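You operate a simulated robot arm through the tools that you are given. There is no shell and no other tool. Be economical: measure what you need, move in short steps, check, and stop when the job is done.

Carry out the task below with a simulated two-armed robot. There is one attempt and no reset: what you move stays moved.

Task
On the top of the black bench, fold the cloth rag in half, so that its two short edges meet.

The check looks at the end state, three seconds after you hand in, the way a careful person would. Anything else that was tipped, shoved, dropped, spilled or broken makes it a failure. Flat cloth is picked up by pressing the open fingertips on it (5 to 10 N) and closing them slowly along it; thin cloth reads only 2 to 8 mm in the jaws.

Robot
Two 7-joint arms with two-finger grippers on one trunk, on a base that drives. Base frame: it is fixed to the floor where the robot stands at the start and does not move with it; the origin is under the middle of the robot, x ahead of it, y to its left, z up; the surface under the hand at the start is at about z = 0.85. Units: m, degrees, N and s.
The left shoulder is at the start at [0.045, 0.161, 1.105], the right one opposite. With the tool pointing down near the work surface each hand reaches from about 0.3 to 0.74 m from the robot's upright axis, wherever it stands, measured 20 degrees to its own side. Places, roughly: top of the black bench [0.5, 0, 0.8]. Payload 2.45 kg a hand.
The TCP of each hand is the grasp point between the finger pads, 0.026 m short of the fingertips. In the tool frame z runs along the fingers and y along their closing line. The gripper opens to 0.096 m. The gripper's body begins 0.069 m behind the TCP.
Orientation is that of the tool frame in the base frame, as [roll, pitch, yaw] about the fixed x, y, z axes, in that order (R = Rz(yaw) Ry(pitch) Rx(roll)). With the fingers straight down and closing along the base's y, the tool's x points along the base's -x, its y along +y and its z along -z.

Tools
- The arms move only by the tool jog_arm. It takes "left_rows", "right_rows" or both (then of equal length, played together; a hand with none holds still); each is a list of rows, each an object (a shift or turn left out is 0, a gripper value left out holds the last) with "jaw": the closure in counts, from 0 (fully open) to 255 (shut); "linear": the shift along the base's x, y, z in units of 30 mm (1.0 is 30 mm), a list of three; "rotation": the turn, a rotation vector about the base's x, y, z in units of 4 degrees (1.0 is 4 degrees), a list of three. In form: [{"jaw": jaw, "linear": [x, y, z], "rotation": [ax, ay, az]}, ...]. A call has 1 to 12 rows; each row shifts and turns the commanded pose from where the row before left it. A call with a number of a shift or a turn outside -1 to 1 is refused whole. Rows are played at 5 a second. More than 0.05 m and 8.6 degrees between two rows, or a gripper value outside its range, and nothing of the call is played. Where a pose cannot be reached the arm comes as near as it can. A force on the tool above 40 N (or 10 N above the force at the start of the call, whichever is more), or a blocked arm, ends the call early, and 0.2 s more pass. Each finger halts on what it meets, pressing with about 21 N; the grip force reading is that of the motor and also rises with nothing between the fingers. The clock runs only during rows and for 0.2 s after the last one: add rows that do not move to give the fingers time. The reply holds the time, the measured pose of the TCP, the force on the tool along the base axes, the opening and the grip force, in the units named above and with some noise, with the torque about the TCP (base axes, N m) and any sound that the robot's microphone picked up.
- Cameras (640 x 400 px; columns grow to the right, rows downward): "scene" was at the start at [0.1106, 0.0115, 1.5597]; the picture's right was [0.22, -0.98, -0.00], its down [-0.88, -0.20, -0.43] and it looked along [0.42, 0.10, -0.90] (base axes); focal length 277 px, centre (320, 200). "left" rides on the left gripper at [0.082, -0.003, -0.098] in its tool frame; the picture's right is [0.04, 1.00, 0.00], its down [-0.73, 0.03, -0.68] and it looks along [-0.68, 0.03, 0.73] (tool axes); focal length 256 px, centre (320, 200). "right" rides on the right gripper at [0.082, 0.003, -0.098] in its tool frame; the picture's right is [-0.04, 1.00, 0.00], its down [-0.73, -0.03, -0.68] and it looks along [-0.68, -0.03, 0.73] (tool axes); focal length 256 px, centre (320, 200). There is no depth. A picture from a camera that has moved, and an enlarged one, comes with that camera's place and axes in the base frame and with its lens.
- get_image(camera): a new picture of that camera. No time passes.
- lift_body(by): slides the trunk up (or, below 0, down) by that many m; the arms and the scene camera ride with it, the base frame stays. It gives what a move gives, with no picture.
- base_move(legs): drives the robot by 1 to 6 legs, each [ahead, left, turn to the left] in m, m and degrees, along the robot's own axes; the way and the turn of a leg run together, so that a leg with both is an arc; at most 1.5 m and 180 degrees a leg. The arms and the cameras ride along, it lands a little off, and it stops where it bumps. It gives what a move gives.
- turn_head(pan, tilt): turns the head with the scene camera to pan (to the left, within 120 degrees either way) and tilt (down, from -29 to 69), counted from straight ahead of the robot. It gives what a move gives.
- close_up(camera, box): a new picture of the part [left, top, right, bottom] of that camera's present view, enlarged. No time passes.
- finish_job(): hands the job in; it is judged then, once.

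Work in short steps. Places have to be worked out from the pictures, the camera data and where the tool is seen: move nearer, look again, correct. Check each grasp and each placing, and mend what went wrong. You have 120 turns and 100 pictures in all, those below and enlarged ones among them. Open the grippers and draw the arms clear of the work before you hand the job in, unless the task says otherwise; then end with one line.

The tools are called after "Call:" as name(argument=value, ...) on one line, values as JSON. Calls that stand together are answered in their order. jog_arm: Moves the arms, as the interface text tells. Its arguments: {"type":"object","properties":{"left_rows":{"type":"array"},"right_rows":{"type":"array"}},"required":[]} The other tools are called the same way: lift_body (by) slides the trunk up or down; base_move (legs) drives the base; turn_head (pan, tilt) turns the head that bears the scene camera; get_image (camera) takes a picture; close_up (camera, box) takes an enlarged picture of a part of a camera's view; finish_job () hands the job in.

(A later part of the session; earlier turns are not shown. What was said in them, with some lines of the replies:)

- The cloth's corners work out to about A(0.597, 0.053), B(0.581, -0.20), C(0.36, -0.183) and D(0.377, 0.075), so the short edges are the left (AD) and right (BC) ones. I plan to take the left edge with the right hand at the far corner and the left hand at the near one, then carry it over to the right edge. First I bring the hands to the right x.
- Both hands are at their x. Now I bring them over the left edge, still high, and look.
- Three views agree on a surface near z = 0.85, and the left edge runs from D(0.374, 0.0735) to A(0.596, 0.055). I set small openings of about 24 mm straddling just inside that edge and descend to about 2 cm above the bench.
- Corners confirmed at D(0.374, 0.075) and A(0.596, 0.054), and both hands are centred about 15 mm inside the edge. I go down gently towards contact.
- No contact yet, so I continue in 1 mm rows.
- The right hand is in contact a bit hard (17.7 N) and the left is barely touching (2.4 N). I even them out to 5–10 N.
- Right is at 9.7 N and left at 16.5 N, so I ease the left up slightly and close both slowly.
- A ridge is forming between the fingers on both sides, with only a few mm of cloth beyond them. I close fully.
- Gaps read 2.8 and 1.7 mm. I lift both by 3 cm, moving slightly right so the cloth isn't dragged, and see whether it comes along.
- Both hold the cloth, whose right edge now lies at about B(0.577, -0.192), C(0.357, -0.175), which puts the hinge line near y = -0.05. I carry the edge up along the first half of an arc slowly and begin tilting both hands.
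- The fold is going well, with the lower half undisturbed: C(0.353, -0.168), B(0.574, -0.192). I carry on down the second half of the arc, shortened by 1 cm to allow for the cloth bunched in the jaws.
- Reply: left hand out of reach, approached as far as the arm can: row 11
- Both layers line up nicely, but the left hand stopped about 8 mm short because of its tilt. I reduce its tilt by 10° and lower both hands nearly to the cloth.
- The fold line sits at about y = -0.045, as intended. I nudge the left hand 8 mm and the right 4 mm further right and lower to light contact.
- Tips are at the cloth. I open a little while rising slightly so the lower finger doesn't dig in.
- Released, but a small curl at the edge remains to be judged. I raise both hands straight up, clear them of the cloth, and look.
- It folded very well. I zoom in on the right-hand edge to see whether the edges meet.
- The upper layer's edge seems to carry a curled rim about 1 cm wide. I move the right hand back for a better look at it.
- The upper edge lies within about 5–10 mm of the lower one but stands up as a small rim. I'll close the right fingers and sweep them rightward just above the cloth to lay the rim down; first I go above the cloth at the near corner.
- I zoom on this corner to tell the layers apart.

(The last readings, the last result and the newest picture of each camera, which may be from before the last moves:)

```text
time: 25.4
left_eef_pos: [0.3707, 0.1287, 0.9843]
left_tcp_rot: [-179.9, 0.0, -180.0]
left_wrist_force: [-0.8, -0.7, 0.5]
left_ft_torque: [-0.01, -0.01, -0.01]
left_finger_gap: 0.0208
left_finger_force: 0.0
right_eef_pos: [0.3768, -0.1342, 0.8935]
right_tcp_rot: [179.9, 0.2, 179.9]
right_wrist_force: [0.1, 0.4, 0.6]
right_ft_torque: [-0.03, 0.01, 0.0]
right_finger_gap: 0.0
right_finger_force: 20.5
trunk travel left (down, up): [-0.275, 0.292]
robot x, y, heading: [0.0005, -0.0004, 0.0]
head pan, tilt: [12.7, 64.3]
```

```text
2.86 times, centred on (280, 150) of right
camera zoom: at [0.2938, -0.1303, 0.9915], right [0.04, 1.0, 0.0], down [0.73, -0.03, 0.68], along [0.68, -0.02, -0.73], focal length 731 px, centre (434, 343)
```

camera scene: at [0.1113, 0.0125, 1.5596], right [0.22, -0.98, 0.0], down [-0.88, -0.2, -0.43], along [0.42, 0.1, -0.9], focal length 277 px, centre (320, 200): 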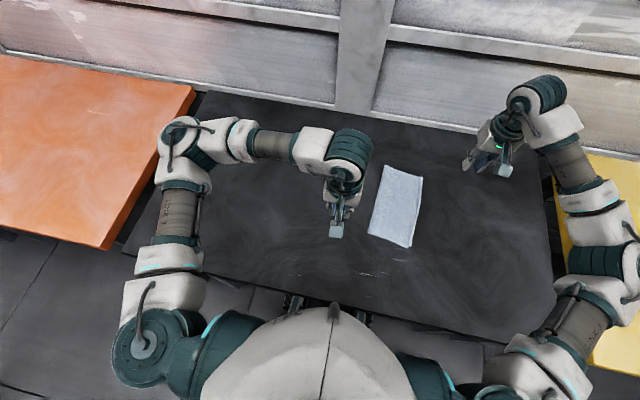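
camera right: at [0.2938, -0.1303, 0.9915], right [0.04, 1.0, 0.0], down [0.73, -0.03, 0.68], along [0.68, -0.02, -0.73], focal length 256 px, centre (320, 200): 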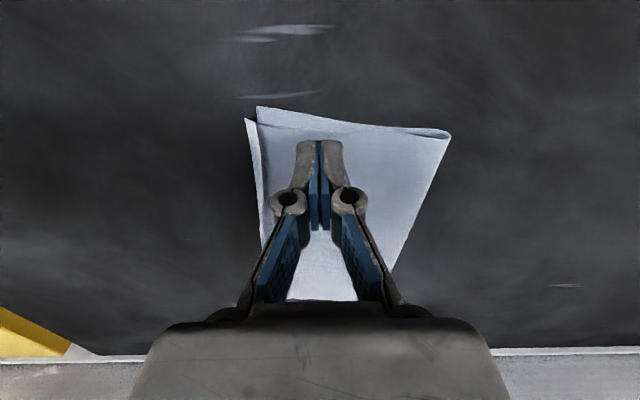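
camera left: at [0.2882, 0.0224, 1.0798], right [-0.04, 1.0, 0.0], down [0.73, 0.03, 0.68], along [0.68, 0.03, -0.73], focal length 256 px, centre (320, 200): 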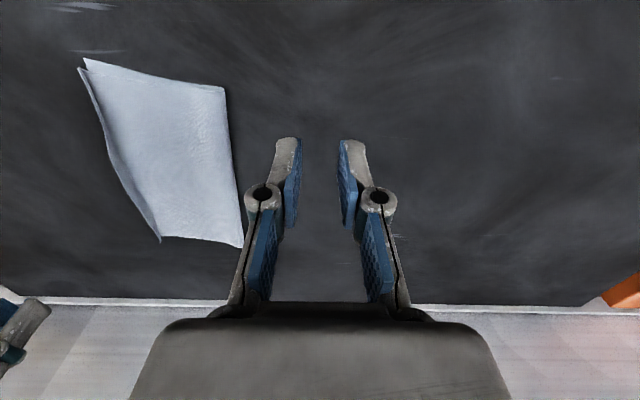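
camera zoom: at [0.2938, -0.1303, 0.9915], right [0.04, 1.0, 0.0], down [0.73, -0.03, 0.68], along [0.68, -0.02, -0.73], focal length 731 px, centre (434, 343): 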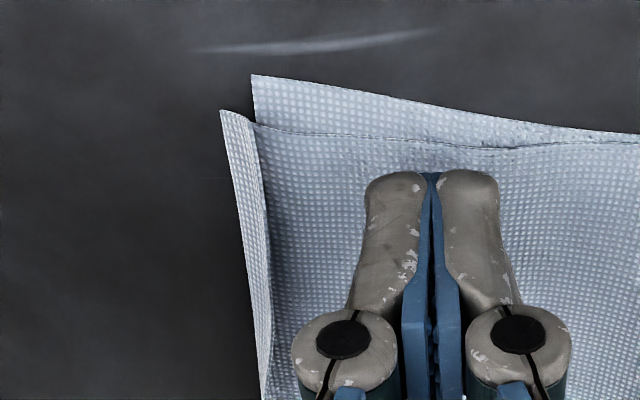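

The upper layer's edge strip leans up and outward beyond a crease, and the edges already coincide within a few mm. I sweep rightward about 4 mm above the surface to lay it over.

Call:
jog_arm(right_rows=[{"linear": [0, 0, -0.2]}, {"linear": [0, 0, -0.17]}, {"linear": [0, -0.4, 0]}, {"linear": [0, -0.4, 0]}, {"linear": [0, -0.4, 0]}, {"linear": [0, -0.4, 0]}, {"linear": [0, -0.4, 0]}, {"linear": [0, -0.4, 0]}])

Call:
close_up(camera="right", box=[240, 40, 480, 260])

```text
time: 27.2
left_eef_pos: [0.3689, 0.129, 0.9842]
left_tcp_rot: [179.9, 0.0, -179.9]
left_wrist_force: [-0.6, 0.1, 0.4]
left_ft_torque: [-0.02, 0.01, 0.01]
left_finger_gap: 0.0208
left_finger_force: 0.2
right_eef_pos: [0.3763, -0.2059, 0.8818]
right_tcp_rot: [179.8, 0.1, -180.0]
right_wrist_force: [0.4, 0.5, -0.2]
right_ft_torque: [0.03, -0.01, -0.03]
right_finger_gap: 0.0001
right_finger_force: 21.1
trunk travel left (down, up): [-0.275, 0.292]
robot x, y, heading: [-0.0007, 0.0005, 0.1]
head pan, tilt: [12.7, 64.3]
```

```text
1.82 times, centred on (360, 150) of right
camera zoom: at [0.2933, -0.2025, 0.9807], right [0.04, 1.0, 0.0], down [0.73, -0.03, 0.68], along [0.68, -0.02, -0.73], focal length 465 px, centre (247, 291)
```

zoom: 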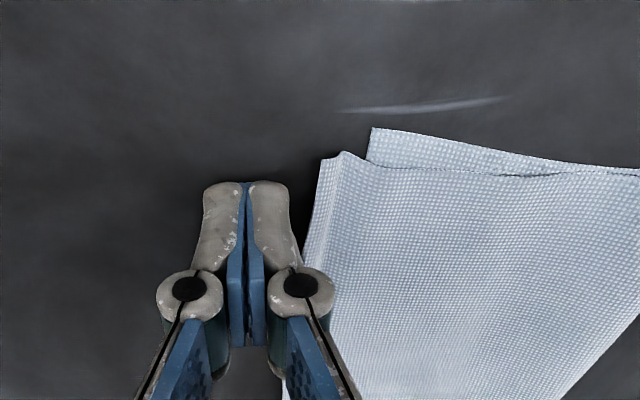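

The near end is laid flat, and its edge now overhangs the lower one by about 14 mm there. I do the same sweep at the far end and the middle before correcting anything.

Call:
jog_arm(right_rows=[{"linear": [0, 0, 0.9]}, {"linear": [0.9, 0.2, 0.4]}, {"linear": [0.95, 0.3, 0]}, {"linear": [0.95, 0.3, 0]}, {"linear": [0.95, 0.3, 0]}, {"linear": [0.95, 0.3, 0]}, {"linear": [0.95, 0.3, 0]}, {"linear": [0.4, 0.1, -0.4]}, {"linear": [0, 0, -0.5]}])

Call:
get_image(camera="right")

Call:
close_up(camera="left", box=[0, 0, 240, 240])

```text
time: 29.2
left_eef_pos: [0.3703, 0.1299, 0.9845]
left_tcp_rot: [-180.0, 0.1, -179.9]
left_wrist_force: [0.6, 0.1, 0.5]
left_ft_torque: [0.02, -0.02, 0.0]
left_finger_gap: 0.0206
left_finger_force: 0.0
right_eef_pos: [0.5585, -0.151, 0.8935]
right_tcp_rot: [179.8, 0.1, -180.0]
right_wrist_force: [-0.3, 0.2, -0.1]
right_ft_torque: [0.0, 0.01, 0.02]
right_finger_gap: 0.0
right_finger_force: 21.2
trunk travel left (down, up): [-0.275, 0.292]
robot x, y, heading: [0.0006, 0.0006, -0.2]
head pan, tilt: [12.7, 64.3]
```

```text
64 pictures are left
camera right: at [0.476, -0.1485, 0.9915], right [0.04, 1.0, 0.0], down [0.73, -0.03, 0.68], along [0.68, -0.02, -0.73], focal length 256 px, centre (320, 200)
```

right: 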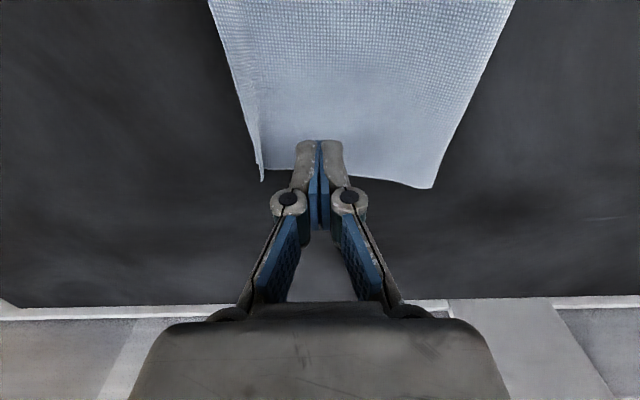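

```text
1.67 times, centred on (120, 120) of left
camera zoom: at [0.2892, 0.1268, 1.0804], right [-0.04, 1.0, 0.0], down [0.73, 0.03, 0.68], along [0.68, 0.03, -0.73], focal length 427 px, centre (653, 333)
```

zoom: 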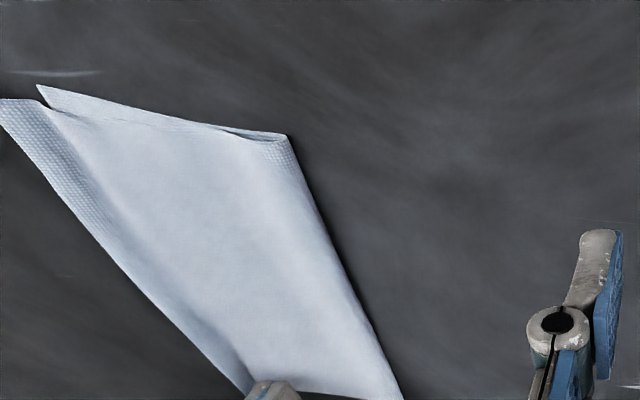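

The far rim is still up, so I sweep it the same way.

Call:
jog_arm(right_rows=[{"linear": [0, 0, -0.2]}, {"linear": [0, 0, -0.17]}, {"linear": [0, -0.4, 0]}, {"linear": [0, -0.4, 0]}, {"linear": [0, -0.4, 0]}, {"linear": [0, -0.4, 0]}, {"linear": [0, -0.4, 0]}, {"linear": [0, -0.4, 0]}, {"linear": [0, 0, 0.8]}, {"linear": [0, -0.8, 0.8]}, {"linear": [-0.9, -0.5, 0.9]}, {"linear": [-0.9, 0, 0]}])

Call:
get_image(camera="right")

Call:
close_up(camera="scene", box=[350, 155, 440, 255])

```text
time: 31.8
left_eef_pos: [0.3695, 0.128, 0.9825]
left_tcp_rot: [-180.0, 0.2, -180.0]
left_wrist_force: [-0.4, 0.2, 0.9]
left_ft_torque: [0.0, 0.02, 0.02]
left_finger_gap: 0.0208
left_finger_force: 0.0
right_eef_pos: [0.5037, -0.265, 0.9579]
right_tcp_rot: [179.8, 0.0, -180.0]
right_wrist_force: [-0.3, -0.1, 0.5]
right_ft_torque: [0.02, 0.01, -0.04]
right_finger_gap: 0.0
right_finger_force: 20.9
trunk travel left (down, up): [-0.275, 0.292]
robot x, y, heading: [-0.0008, -0.0036, 0.2]
head pan, tilt: [12.7, 64.3]
```

```text
62 pictures are left
camera right: at [0.4219, -0.2616, 1.0574], right [0.04, 1.0, 0.0], down [0.73, -0.03, 0.68], along [0.68, -0.02, -0.73], focal length 256 px, centre (320, 200)
```

right: 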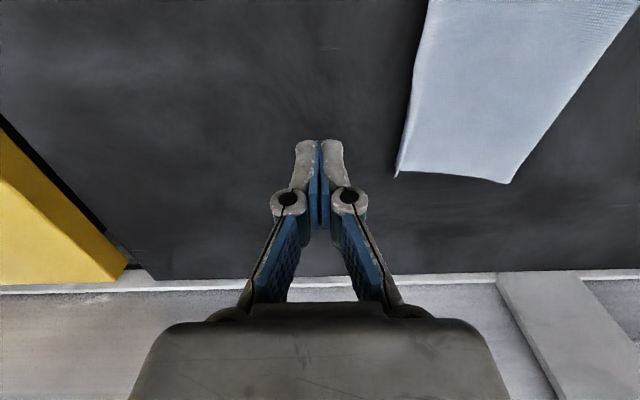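

```text
4.00 times, centred on (395, 205) of scene
camera zoom: at [0.1101, 0.0104, 1.5597], right [0.22, -0.98, 0.0], down [-0.88, -0.2, -0.43], along [0.42, 0.1, -0.9], focal length 1106 px, centre (20, 180)
```

zoom: 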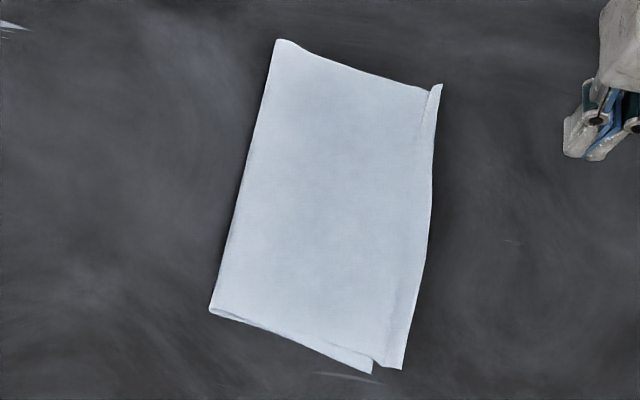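

Now flat: the far end overshoots by about 6 mm, but the near end overshoots by about 20 mm. I'll press the closed fingertips lightly on the near end and drag the upper layer back left; first I get above it.

Call:
jog_arm(right_rows=[{"linear": [-0.8, 0.2, 0]}, {"linear": [-0.8, 0.7, 0]}, {"linear": [-0.8, 0.8, 0]}, {"linear": [-0.8, 0.8, 0]}, {"linear": [-0.8, 0.8, 0]}, {"linear": [0, 0, -0.8]}, {"linear": [0, 0, -0.8]}, {"linear": [0, 0, -0.7]}, {"linear": [0, 0, -0.15]}, {"linear": [0, 0, -0.07]}, {}])

```text
time: 34.2
left_eef_pos: [0.3702, 0.1287, 0.9831]
left_tcp_rot: [-179.9, 0.2, 180.0]
left_wrist_force: [-0.2, -0.3, 0.0]
left_ft_torque: [0.0, -0.02, 0.0]
left_finger_gap: 0.0212
left_finger_force: 0.0
right_eef_pos: [0.3836, -0.1638, 0.8794]
right_tcp_rot: [179.8, 0.1, 180.0]
right_wrist_force: [0.2, 0.2, 1.1]
right_ft_torque: [0.0, 0.01, -0.01]
right_finger_gap: 0.0
right_finger_force: 20.5
trunk travel left (down, up): [-0.275, 0.292]
robot x, y, heading: [0.0003, 0.0013, 0.1]
head pan, tilt: [12.7, 64.3]
```

Nearly in contact (1.1 N). I lower until there are a few newtons, then drag 18 mm left.

Call:
jog_arm(right_rows=[{"linear": [0, 0, -0.03]}, {"linear": [0, 0, -0.02]}, {}])

```text
time: 35.0
left_eef_pos: [0.3704, 0.1305, 0.9829]
left_tcp_rot: [-180.0, 0.1, -180.0]
left_wrist_force: [0.5, 0.4, -0.4]
left_ft_torque: [-0.02, 0.01, -0.01]
left_finger_gap: 0.0203
left_finger_force: 0.0
right_eef_pos: [0.3826, -0.1633, 0.8797]
right_tcp_rot: [179.8, 0.1, -179.9]
right_wrist_force: [-0.7, -0.6, 0.6]
right_ft_torque: [0.04, -0.01, -0.03]
right_finger_gap: 0.0
right_finger_force: 20.9
trunk travel left (down, up): [-0.275, 0.292]
robot x, y, heading: [-0.0001, 0.0023, -0.1]
head pan, tilt: [12.7, 64.3]
```

Call:
jog_arm(right_rows=[{"linear": [0, 0, -0.03]}, {"linear": [0, 0, -0.03]}, {}])

```text
time: 35.8
left_eef_pos: [0.3705, 0.1279, 0.9837]
left_tcp_rot: [-179.9, 0.1, 179.9]
left_wrist_force: [-0.2, 0.4, -0.6]
left_ft_torque: [0.02, -0.02, 0.03]
left_finger_gap: 0.0207
left_finger_force: 0.0
right_eef_pos: [0.384, -0.1633, 0.878]
right_tcp_rot: [179.8, 0.1, 180.0]
right_wrist_force: [0.0, -0.8, -0.4]
right_ft_torque: [0.0, -0.01, -0.05]
right_finger_gap: 0.0
right_finger_force: 20.8
trunk travel left (down, up): [-0.275, 0.292]
robot x, y, heading: [0.0009, 0.002, 0.0]
head pan, tilt: [12.7, 64.3]
```

Still no load, so I go on down in half-millimetre rows.

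Call:
jog_arm(right_rows=[{"linear": [0, 0, -0.02]}, {"linear": [0, 0, -0.02]}, {"linear": [0, 0, -0.02]}, {}])

```text
time: 36.8
left_eef_pos: [0.3703, 0.1285, 0.9825]
left_tcp_rot: [-179.9, 0.1, -180.0]
left_wrist_force: [0.0, 0.3, 0.0]
left_ft_torque: [0.02, 0.0, 0.0]
left_finger_gap: 0.0206
left_finger_force: 0.2
right_eef_pos: [0.384, -0.1641, 0.8766]
right_tcp_rot: [179.8, 0.2, 180.0]
right_wrist_force: [-0.4, -0.3, 2.9]
right_ft_torque: [0.0, 0.04, -0.02]
right_finger_gap: 0.0002
right_finger_force: 21.1
trunk travel left (down, up): [-0.275, 0.292]
robot x, y, heading: [0.0026, 0.0002, -0.0]
head pan, tilt: [12.7, 64.3]
```

Light contact at 2.9 N. I drag 18 mm left (and a few mm toward the robot), then lift slightly and look.

Call:
jog_arm(right_rows=[{"linear": [0, 0, -0.01]}, {"linear": [-0.03, 0.1, 0]}, {"linear": [-0.03, 0.1, 0]}, {"linear": [-0.03, 0.1, 0]}, {"linear": [-0.03, 0.1, 0]}, {"linear": [-0.03, 0.1, 0]}, {"linear": [-0.03, 0.1, 0]}])

Call:
get_image(camera="right")

Call:
close_up(camera="left", box=[0, 0, 240, 240])

```text
time: 38.4
left_eef_pos: [0.3698, 0.1293, 0.9838]
left_tcp_rot: [-179.9, 0.1, -180.0]
left_wrist_force: [1.0, 0.0, 0.0]
left_ft_torque: [0.0, -0.01, 0.0]
left_finger_gap: 0.0205
left_finger_force: 0.1
right_eef_pos: [0.3779, -0.1442, 0.8767]
right_tcp_rot: [179.8, 0.1, 180.0]
right_wrist_force: [-0.5, -1.1, 5.0]
right_ft_torque: [-0.08, -0.01, 0.01]
right_finger_gap: 0.0
right_finger_force: 20.7
trunk travel left (down, up): [-0.275, 0.292]
robot x, y, heading: [-0.0, 0.0005, 0.2]
head pan, tilt: [12.7, 64.3]
```

```text
60 pictures are left
camera right: at [0.2957, -0.1419, 0.9749], right [0.04, 1.0, 0.0], down [0.73, -0.03, 0.68], along [0.68, -0.02, -0.73], focal length 256 px, centre (320, 200)
```

right: 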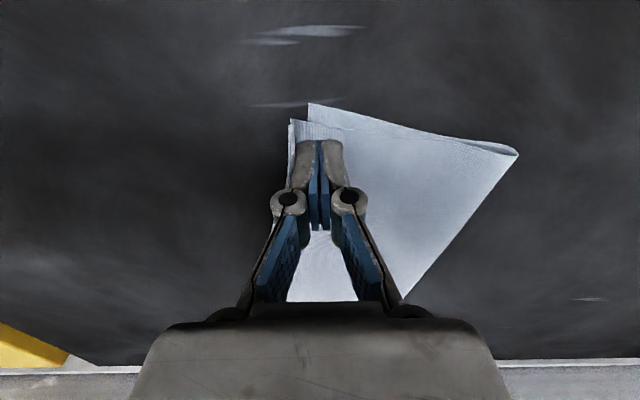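

```text
1.67 times, centred on (120, 120) of left
camera zoom: at [0.2889, 0.1266, 1.0805], right [-0.04, 1.0, 0.0], down [0.73, 0.03, 0.68], along [0.68, 0.03, -0.73], focal length 427 px, centre (653, 333)
```

zoom: 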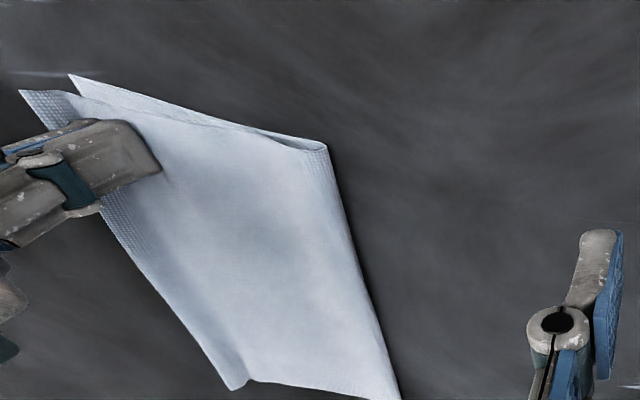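

Both layers moved, but the mismatch at the near end is now only about 10 mm. I lift off and look at the whole.

Call:
jog_arm(right_rows=[{"linear": [0, 0, 0.5]}, {"linear": [0, 0, 0.9]}, {"linear": [0, 0, 0.9]}, {"linear": [0, -0.8, 0.7]}, {"linear": [0, -0.9, 0]}, {"linear": [0, -0.9, 0]}, {"linear": [0, -0.9, 0]}, {"linear": [0, -0.9, 0]}])

Call:
close_up(camera="scene", box=[340, 155, 440, 255])

Call:
get_image(camera="right")

Call:
close_up(camera="left", box=[0, 0, 240, 240])

```text
time: 40.2
left_eef_pos: [0.3694, 0.1274, 0.9846]
left_tcp_rot: [-180.0, 0.2, 180.0]
left_wrist_force: [0.7, -1.2, -0.5]
left_ft_torque: [0.04, 0.02, -0.01]
left_finger_gap: 0.0209
left_finger_force: 0.1
right_eef_pos: [0.3777, -0.2788, 0.9671]
right_tcp_rot: [179.7, 0.2, 180.0]
right_wrist_force: [-0.4, -0.2, 0.2]
right_ft_torque: [0.0, 0.01, 0.0]
right_finger_gap: 0.0001
right_finger_force: 21.3
trunk travel left (down, up): [-0.275, 0.292]
robot x, y, heading: [-0.0009, -0.0031, 0.1]
head pan, tilt: [12.7, 64.3]
```

```text
4.00 times, centred on (390, 205) of scene
camera zoom: at [0.1094, 0.01, 1.5598], right [0.22, -0.98, 0.0], down [-0.88, -0.2, -0.43], along [0.42, 0.1, -0.9], focal length 1106 px, centre (40, 180)
```

zoom: 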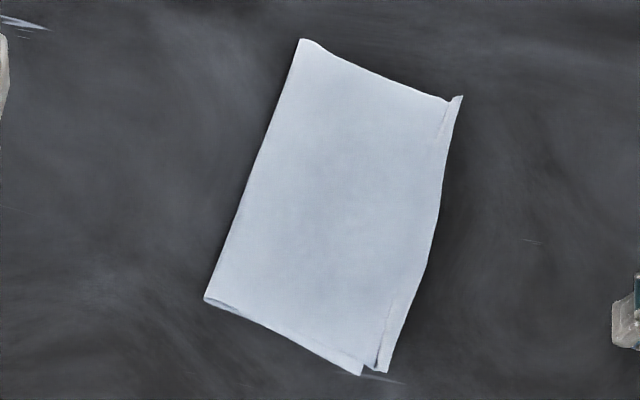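

```text
57 pictures are left
camera right: at [0.2949, -0.2759, 1.0657], right [0.04, 1.0, 0.01], down [0.73, -0.03, 0.68], along [0.68, -0.02, -0.73], focal length 256 px, centre (320, 200)
```

right: 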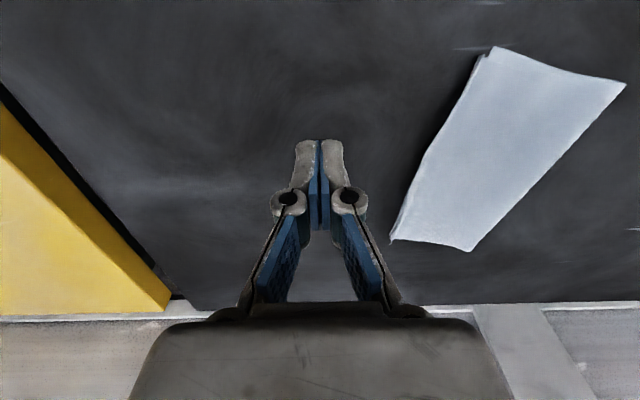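

```text
1.67 times, centred on (120, 120) of left
camera zoom: at [0.2887, 0.125, 1.0808], right [-0.04, 1.0, 0.0], down [0.73, 0.03, 0.68], along [0.68, 0.03, -0.73], focal length 427 px, centre (653, 333)
```

zoom: 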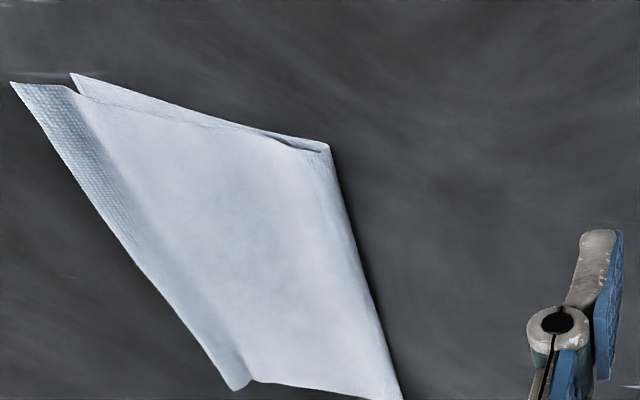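

The near end still overshoots by about 15 mm while the far end looks matched. I take a closer look from the right before deciding.

Call:
close_up(camera="right", box=[370, 30, 640, 260])

```text
1.74 times, centred on (505, 145) of right
camera zoom: at [0.2949, -0.2759, 1.0657], right [0.04, 1.0, 0.01], down [0.73, -0.03, 0.68], along [0.68, -0.02, -0.73], focal length 445 px, centre (-2, 296)
```

zoom: 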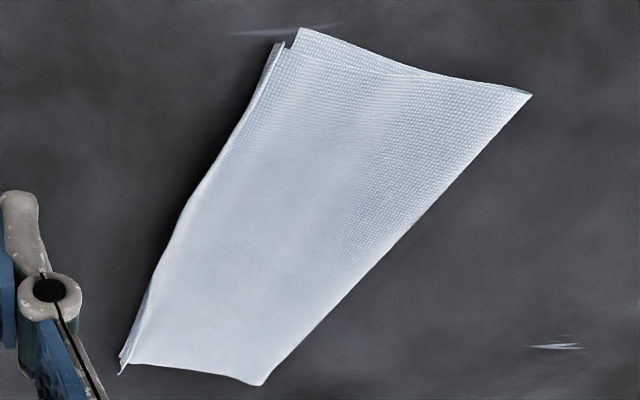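

Triangulating, the near rim stands about 14 mm high, with its crease right at the lower edge. So I can pinch that standing rim directly, shift it about 18 mm left and re-lay it. I position the open right gripper above it, turned -11° to match the edge.

Call:
jog_arm(right_rows=[{"jaw": 185, "linear": [-0.03, 0.7, 0], "rotation": [0, 0, -0.7]}, {"linear": [-0.03, 0.8, 0], "rotation": [0, 0, -0.7]}, {"linear": [-0.03, 0.8, 0], "rotation": [0, 0, -0.7]}, {"linear": [-0.03, 0.9, 0], "rotation": [0, 0, -0.7]}, {"linear": [-0.03, 0.86, -0.6]}, {"linear": [0, 0, -0.7]}, {"linear": [0, 0, -0.5]}, {}])

Call:
close_up(camera="right", box=[200, 60, 440, 260])

```text
time: 42.0
left_eef_pos: [0.3702, 0.1295, 0.9849]
left_tcp_rot: [-179.9, 0.1, 180.0]
left_wrist_force: [0.2, -0.5, 0.6]
left_ft_torque: [0.01, -0.01, 0.05]
left_finger_gap: 0.0207
left_finger_force: 0.0
right_eef_pos: [0.3739, -0.1567, 0.9106]
right_tcp_rot: [179.8, 0.0, 168.8]
right_wrist_force: [0.0, 0.1, 0.6]
right_ft_torque: [-0.01, 0.0, 0.0]
right_finger_gap: 0.0266
right_finger_force: 0.0
trunk travel left (down, up): [-0.275, 0.292]
robot x, y, heading: [-0.0023, -0.0024, 0.0]
head pan, tilt: [12.7, 64.3]
```

```text
2.00 times, centred on (320, 160) of right
camera zoom: at [0.2937, -0.1373, 1.01], right [0.23, 0.97, 0.0], down [0.71, -0.17, 0.68], along [0.66, -0.16, -0.73], focal length 512 px, centre (320, 280)
```

zoom: 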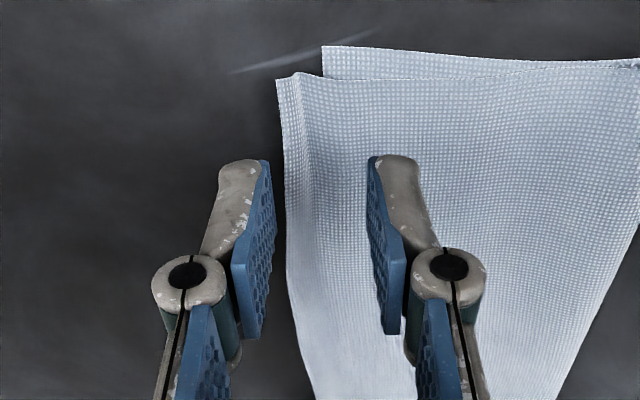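

The rim fits between the fingers with the outer one only just clear, so I shift 4 mm right and lower to just above the bench.

Call:
jog_arm(right_rows=[{"linear": [0, -0.13, -0.3]}, {"linear": [0, 0, -0.4]}, {"linear": [0, 0, -0.3]}, {}])

Call:
close_up(camera="right", box=[200, 60, 440, 260])

```text
time: 43.0
left_eef_pos: [0.3701, 0.1294, 0.9828]
left_tcp_rot: [-179.8, 0.1, -179.9]
left_wrist_force: [-0.2, -0.4, -0.9]
left_ft_torque: [-0.01, 0.01, -0.04]
left_finger_gap: 0.0209
left_finger_force: 0.1
right_eef_pos: [0.3739, -0.1607, 0.8827]
right_tcp_rot: [179.7, 0.1, 168.7]
right_wrist_force: [-1.0, -0.5, 0.1]
right_ft_torque: [0.0, 0.01, 0.02]
right_finger_gap: 0.0262
right_finger_force: 0.0
trunk travel left (down, up): [-0.275, 0.292]
robot x, y, heading: [0.0016, 0.0014, 0.1]
head pan, tilt: [12.7, 64.3]
```

```text
2.00 times, centred on (320, 160) of right
camera zoom: at [0.2938, -0.1403, 0.9806], right [0.23, 0.97, 0.0], down [0.71, -0.17, 0.68], along [0.66, -0.16, -0.73], focal length 512 px, centre (320, 280)
```

zoom: 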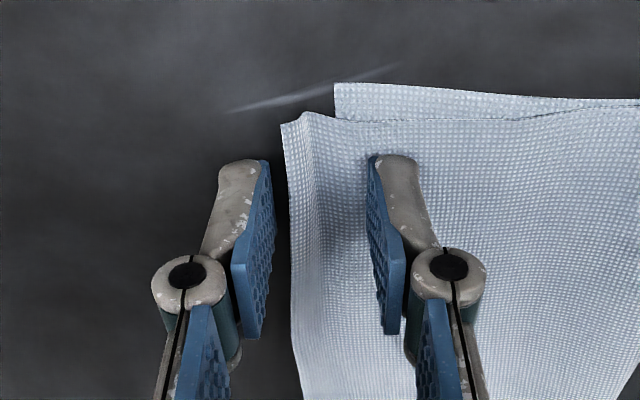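

The rim is squarely between the fingers. I lower 4 mm more and close slowly.

Call:
jog_arm(right_rows=[{"linear": [0, 0, -0.08]}, {"linear": [0, 0, -0.05]}, {"jaw": 200}, {"jaw": 212}, {"jaw": 224}, {"jaw": 236}, {"jaw": 246}, {"jaw": 255}, {}])

Call:
close_up(camera="right", box=[200, 60, 440, 260])

```text
time: 45.0
left_eef_pos: [0.3712, 0.128, 0.983]
left_tcp_rot: [-179.9, 0.0, -180.0]
left_wrist_force: [0.4, 0.3, 0.1]
left_ft_torque: [-0.02, 0.01, 0.01]
left_finger_gap: 0.0207
left_finger_force: 0.1
right_eef_pos: [0.3751, -0.1591, 0.8788]
right_tcp_rot: [179.9, 0.1, 168.9]
right_wrist_force: [-0.4, 0.6, 0.8]
right_ft_torque: [-0.07, 0.04, 0.04]
right_finger_gap: 0.0005
right_finger_force: 18.3
trunk travel left (down, up): [-0.275, 0.292]
robot x, y, heading: [0.0003, -0.0019, 0.1]
head pan, tilt: [12.7, 64.3]
```

```text
2.00 times, centred on (320, 160) of right
camera zoom: at [0.2944, -0.1405, 0.9768], right [0.23, 0.97, 0.0], down [0.71, -0.17, 0.68], along [0.66, -0.16, -0.73], focal length 512 px, centre (320, 280)
```

zoom: 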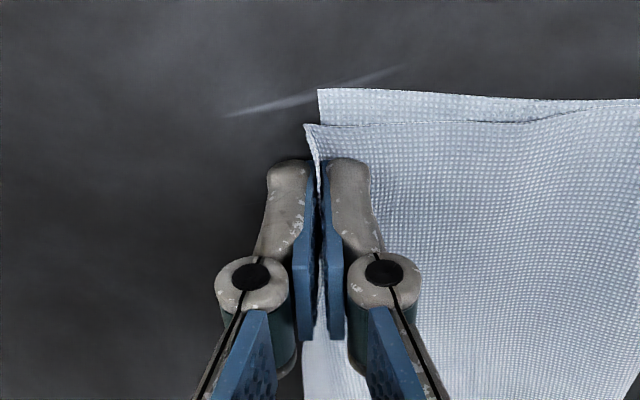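

The single-layer rim is between the pads, edge upward. I lift it 12 mm, move it 10 mm left and 6 mm toward the robot, and check.

Call:
jog_arm(right_rows=[{"linear": [0, 0, 0.2]}, {"linear": [0, 0, 0.2]}, {"linear": [-0.07, 0.11, 0]}, {"linear": [-0.07, 0.11, 0]}, {"linear": [-0.07, 0.11, 0]}, {}])

Call:
close_up(camera="right", box=[200, 60, 440, 260])

Call:
close_up(camera="left", box=[0, 0, 240, 240])

```text
time: 46.4
left_eef_pos: [0.3701, 0.1296, 0.9841]
left_tcp_rot: [-179.9, 0.1, 180.0]
left_wrist_force: [-0.1, 0.5, 0.3]
left_ft_torque: [0.01, 0.0, -0.01]
left_finger_gap: 0.0206
left_finger_force: 0.0
right_eef_pos: [0.3679, -0.1505, 0.8916]
right_tcp_rot: [179.8, 0.1, 168.8]
right_wrist_force: [-1.2, 0.0, -1.5]
right_ft_torque: [0.0, -0.01, -0.01]
right_finger_gap: 0.0004
right_finger_force: 17.3
trunk travel left (down, up): [-0.275, 0.292]
robot x, y, heading: [-0.003, 0.0038, 0.0]
head pan, tilt: [12.7, 64.3]
```

```text
2.00 times, centred on (320, 160) of right
camera zoom: at [0.2873, -0.1305, 0.9897], right [0.23, 0.97, 0.0], down [0.71, -0.17, 0.68], along [0.66, -0.16, -0.73], focal length 512 px, centre (320, 280)
```

zoom: 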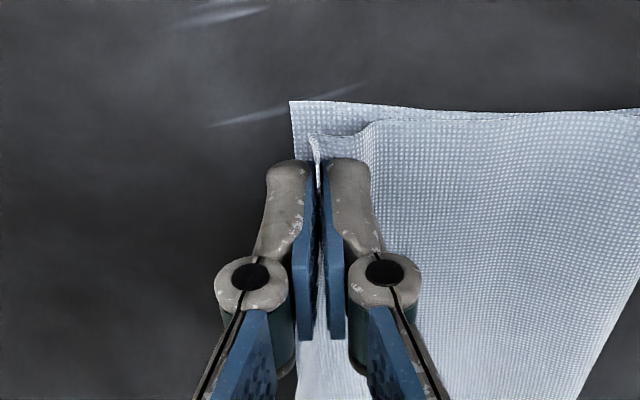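

```text
1.67 times, centred on (120, 120) of left
camera zoom: at [0.2891, 0.1265, 1.0804], right [-0.04, 1.0, 0.0], down [0.73, 0.03, 0.68], along [0.68, 0.03, -0.73], focal length 427 px, centre (653, 333)
```

zoom: 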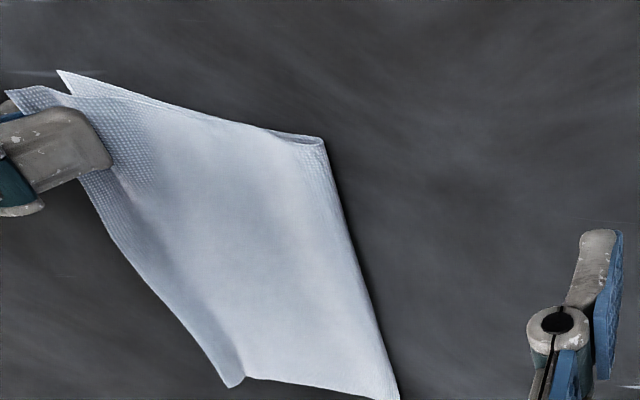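

The upper layer slides without dragging the lower one, whose corner is at (0.345, -0.153). I go 9 mm further left and 3 mm toward me, lower, and tilt the hand so the rim leans rightward before I release it.

Call:
jog_arm(right_rows=[{"linear": [-0.05, 0.15, 0]}, {"linear": [-0.05, 0.15, 0]}, {"linear": [0, 0, -0.2], "rotation": [1, 0, 0]}, {"linear": [0, 0, -0.15], "rotation": [1, 0, 0]}, {"linear": [0, 0, 0], "rotation": [1, 0, 0]}, {"linear": [0, -0.05, 0], "rotation": [1, 0, 0]}, {"linear": [0, -0.05, -0.03], "rotation": [1, 0, 0]}, {}])

Call:
close_up(camera="right", box=[200, 60, 440, 260])

```text
time: 48.2
left_eef_pos: [0.3696, 0.1286, 0.9835]
left_tcp_rot: [-179.9, 0.1, 180.0]
left_wrist_force: [-0.6, 0.2, -0.1]
left_ft_torque: [0.0, 0.0, 0.03]
left_finger_gap: 0.0205
left_finger_force: 0.0
right_eef_pos: [0.365, -0.1439, 0.8788]
right_tcp_rot: [160.1, -3.8, 169.4]
right_wrist_force: [0.6, 0.1, -0.2]
right_ft_torque: [-0.03, 0.05, 0.02]
right_finger_gap: 0.0042
right_finger_force: 24.9
trunk travel left (down, up): [-0.275, 0.292]
robot x, y, heading: [-0.0002, 0.0033, -0.4]
head pan, tilt: [12.7, 64.3]
```

```text
2.00 times, centred on (320, 160) of right
camera zoom: at [0.2848, -0.1593, 0.9786], right [0.23, 0.91, 0.34], down [0.71, -0.4, 0.58], along [0.66, 0.1, -0.74], focal length 512 px, centre (320, 280)
```

zoom: 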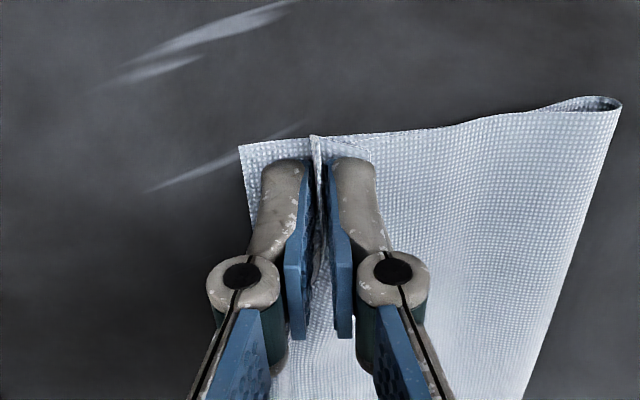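

The near edges now line up closely, with the slack rolled into the fold. I open gently while lifting and back away upward.

Call:
jog_arm(right_rows=[{"jaw": 240}, {"jaw": 225, "linear": [0, 0, 0.05]}, {"jaw": 210, "linear": [0, 0, 0.1]}, {"jaw": 195, "linear": [0, 0, 0.15]}, {"linear": [0, -0.1, 0.5]}, {"linear": [0, -0.2, 0.8]}, {"linear": [0, -0.3, 0.8], "rotation": [-1, 0, 0]}, {"linear": [0, -0.6, 0.3], "rotation": [-1, 0, 0]}, {"linear": [0, -0.9, 0], "rotation": [-1, 0, 0]}, {"linear": [0, -0.9, 0], "rotation": [-1, 0, 0]}, {"linear": [0, -0.9, 0], "rotation": [-1, 0, 0]}])

Call:
close_up(camera="right", box=[370, 10, 640, 260])

Call:
close_up(camera="scene", box=[340, 155, 440, 255])

Call:
close_up(camera="left", box=[0, 0, 240, 240])

```text
time: 50.6
left_eef_pos: [0.3705, 0.1266, 0.9833]
left_tcp_rot: [-180.0, 0.1, -180.0]
left_wrist_force: [0.6, 1.2, 0.5]
left_ft_torque: [-0.01, 0.01, -0.01]
left_finger_gap: 0.0208
left_finger_force: 0.0
right_eef_pos: [0.365, -0.2616, 0.96]
right_tcp_rot: [179.8, 0.1, 168.9]
right_wrist_force: [-0.7, -0.4, 0.1]
right_ft_torque: [0.03, -0.01, -0.03]
right_finger_gap: 0.0224
right_finger_force: 0.0
trunk travel left (down, up): [-0.275, 0.292]
robot x, y, heading: [0.0014, -0.0015, 0.3]
head pan, tilt: [12.7, 64.3]
```

```text
1.60 times, centred on (505, 135) of right
camera zoom: at [0.285, -0.2427, 1.0582], right [0.23, 0.97, 0.0], down [0.71, -0.17, 0.68], along [0.66, -0.16, -0.73], focal length 410 px, centre (24, 304)
```

zoom: 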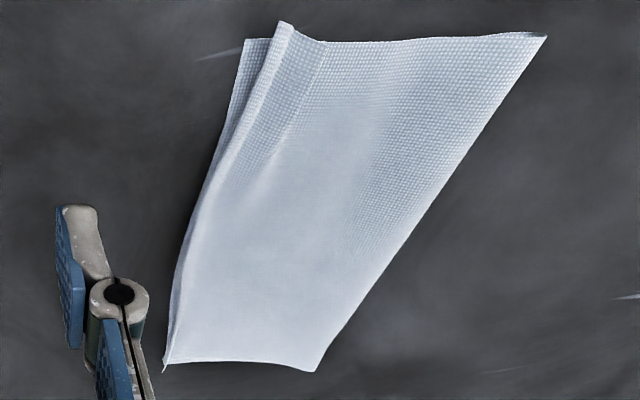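

```text
4.00 times, centred on (390, 205) of scene
camera zoom: at [0.1098, 0.0107, 1.5597], right [0.22, -0.98, 0.0], down [-0.88, -0.2, -0.43], along [0.42, 0.1, -0.9], focal length 1106 px, centre (40, 180)
```

zoom: 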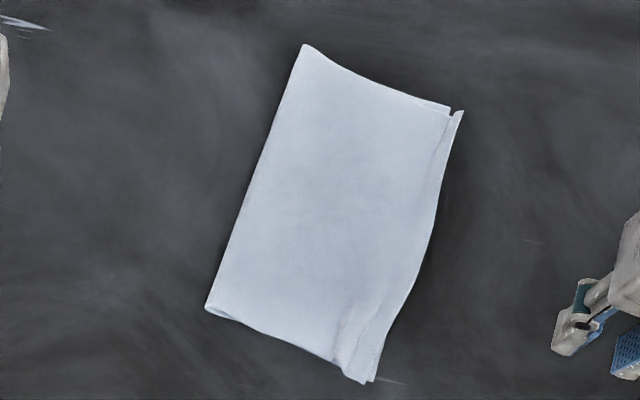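

```text
1.67 times, centred on (120, 120) of left
camera zoom: at [0.2889, 0.1254, 1.0806], right [-0.04, 1.0, 0.0], down [0.73, 0.03, 0.68], along [0.68, 0.03, -0.73], focal length 427 px, centre (653, 333)
```

zoom: 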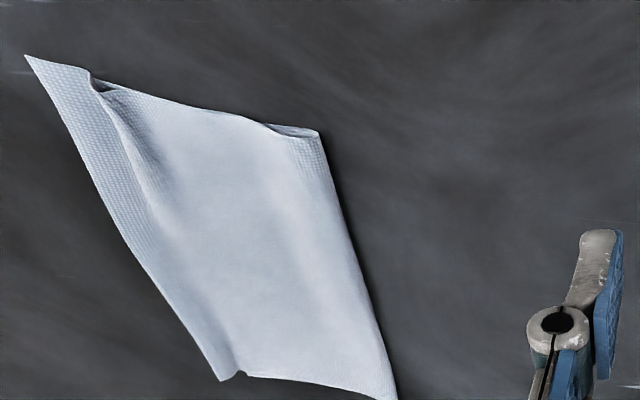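

The near edges now match within about 6 mm, with a small raised rim left. I make one short, low sweep at the near corner, stopping at the edge, and pat it down.

Call:
jog_arm(right_rows=[{"jaw": 255, "linear": [0.1, 0.9, 0.3]}, {"linear": [0, 0.95, 0]}, {"linear": [0, 0.95, 0]}, {"linear": [0, 0.95, 0]}, {"linear": [0, 0.95, 0]}, {"linear": [0, 0, -0.9]}, {"linear": [0, 0, -0.9]}, {"linear": [0, 0, -0.6]}, {}])

Call:
close_up(camera="right", box=[200, 60, 440, 260])

```text
time: 52.6
left_eef_pos: [0.37, 0.128, 0.9833]
left_tcp_rot: [-179.8, 0.1, -180.0]
left_wrist_force: [-1.0, -0.6, 0.1]
left_ft_torque: [0.01, 0.05, -0.02]
left_finger_gap: 0.0207
left_finger_force: 0.0
right_eef_pos: [0.3685, -0.1202, 0.8987]
right_tcp_rot: [179.8, 0.1, 168.8]
right_wrist_force: [0.2, 0.2, 0.3]
right_ft_torque: [-0.01, -0.01, 0.03]
right_finger_gap: 0.0001
right_finger_force: 21.2
trunk travel left (down, up): [-0.275, 0.292]
robot x, y, heading: [0.0011, -0.0003, -0.3]
head pan, tilt: [12.7, 64.3]
```

```text
2.00 times, centred on (320, 160) of right
camera zoom: at [0.2883, -0.1013, 0.996], right [0.23, 0.97, 0.0], down [0.71, -0.17, 0.68], along [0.66, -0.16, -0.73], focal length 512 px, centre (320, 280)
```

zoom: 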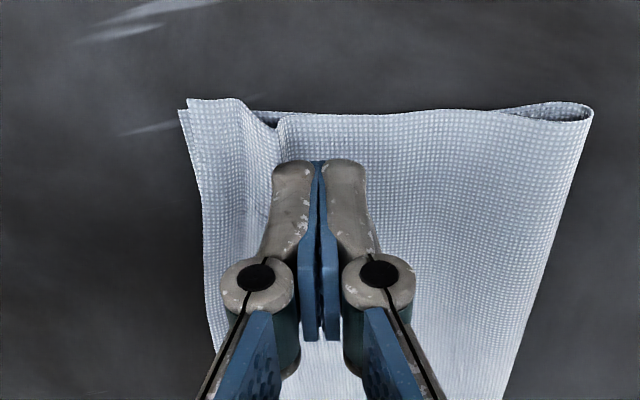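

From here the near corners coincide within a couple of mm, so I leave them alone. I retract both arms clear and take a last look.

Call:
jog_arm(right_rows=[{"linear": [0, 0, 0.9]}, {"linear": [0, 0, 0.9]}, {"linear": [0, 0, 0.9]}, {"linear": [0, -1, 0.5]}, {"linear": [0, -1, 0]}, {"linear": [0, -1, 0], "jaw": 0}, {"linear": [0, -1, 0]}, {"linear": [0, -1, 0]}, {"linear": [0, -1, 0]}], left_rows=[{"jaw": 0, "linear": [0, 0.5, 0.3]}, {"linear": [0, 0.5, 0.3]}, {}, {}, {}, {}, {}, {}, {}])

Call:
close_up(camera="scene", box=[340, 155, 440, 255])

Call:
get_image(camera="scene")

Call:
close_up(camera="right", box=[340, 0, 640, 250])

```text
time: 54.6
left_eef_pos: [0.3695, 0.158, 1.0034]
left_tcp_rot: [-180.0, 0.2, -180.0]
left_wrist_force: [-0.2, 0.0, 0.5]
left_ft_torque: [0.03, 0.03, 0.0]
left_finger_gap: 0.096
left_finger_force: 0.0
right_eef_pos: [0.3668, -0.3011, 0.9937]
right_tcp_rot: [179.7, 0.1, 168.8]
right_wrist_force: [-0.1, 0.0, 0.6]
right_ft_torque: [0.0, 0.05, 0.0]
right_finger_gap: 0.0962
right_finger_force: 0.1
trunk travel left (down, up): [-0.275, 0.292]
robot x, y, heading: [-0.0017, 0.0022, 0.2]
head pan, tilt: [12.7, 64.3]
```

```text
4.00 times, centred on (390, 205) of scene
camera zoom: at [0.1091, 0.0099, 1.5598], right [0.22, -0.98, 0.0], down [-0.88, -0.2, -0.43], along [0.42, 0.1, -0.9], focal length 1106 px, centre (40, 180)
```

zoom: 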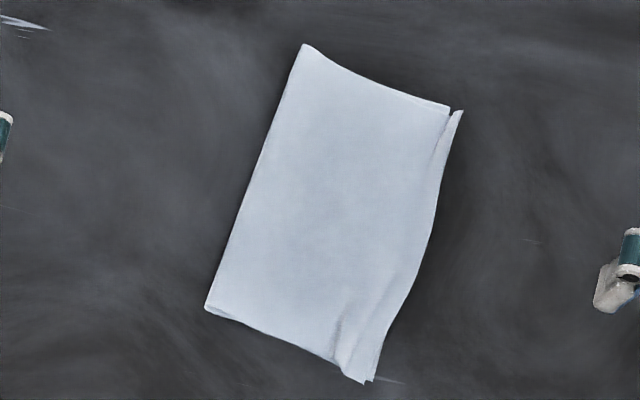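

```text
43 pictures are left
camera scene: at [0.1091, 0.0099, 1.5598], right [0.22, -0.98, 0.0], down [-0.88, -0.2, -0.43], along [0.42, 0.1, -0.9], focal length 277 px, centre (320, 200)
```

scene: 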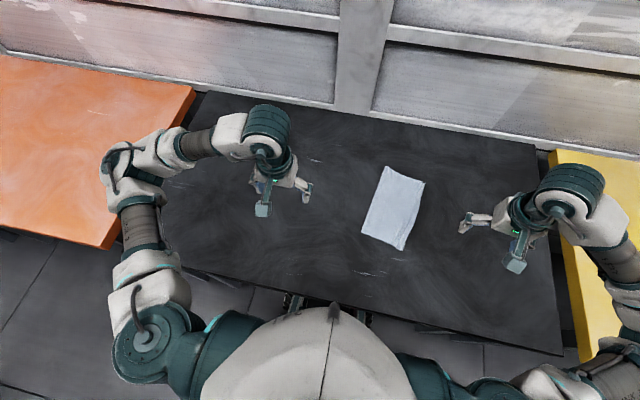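

```text
1.60 times, centred on (490, 125) of right
camera zoom: at [0.2876, -0.2815, 1.0917], right [0.23, 0.97, 0.01], down [0.71, -0.17, 0.68], along [0.66, -0.16, -0.73], focal length 410 px, centre (48, 320)
```

zoom: 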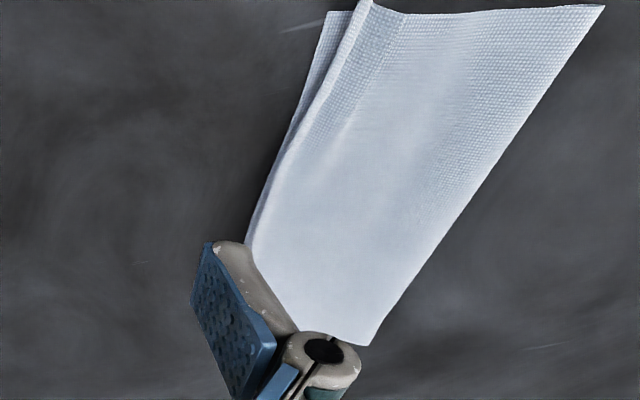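

The cloth lies folded in half, its short edges meeting to within about a centimetre by my estimate from the pictures. Both arms are open and clear, and nothing else was touched, so I hand it in.

Call:
finish_job()

```text
The job is handed in.
```

The rag is folded in half on the black bench; its short edges meet within about 1 cm, with a slight raised lip at the near corner, and nothing else was moved.
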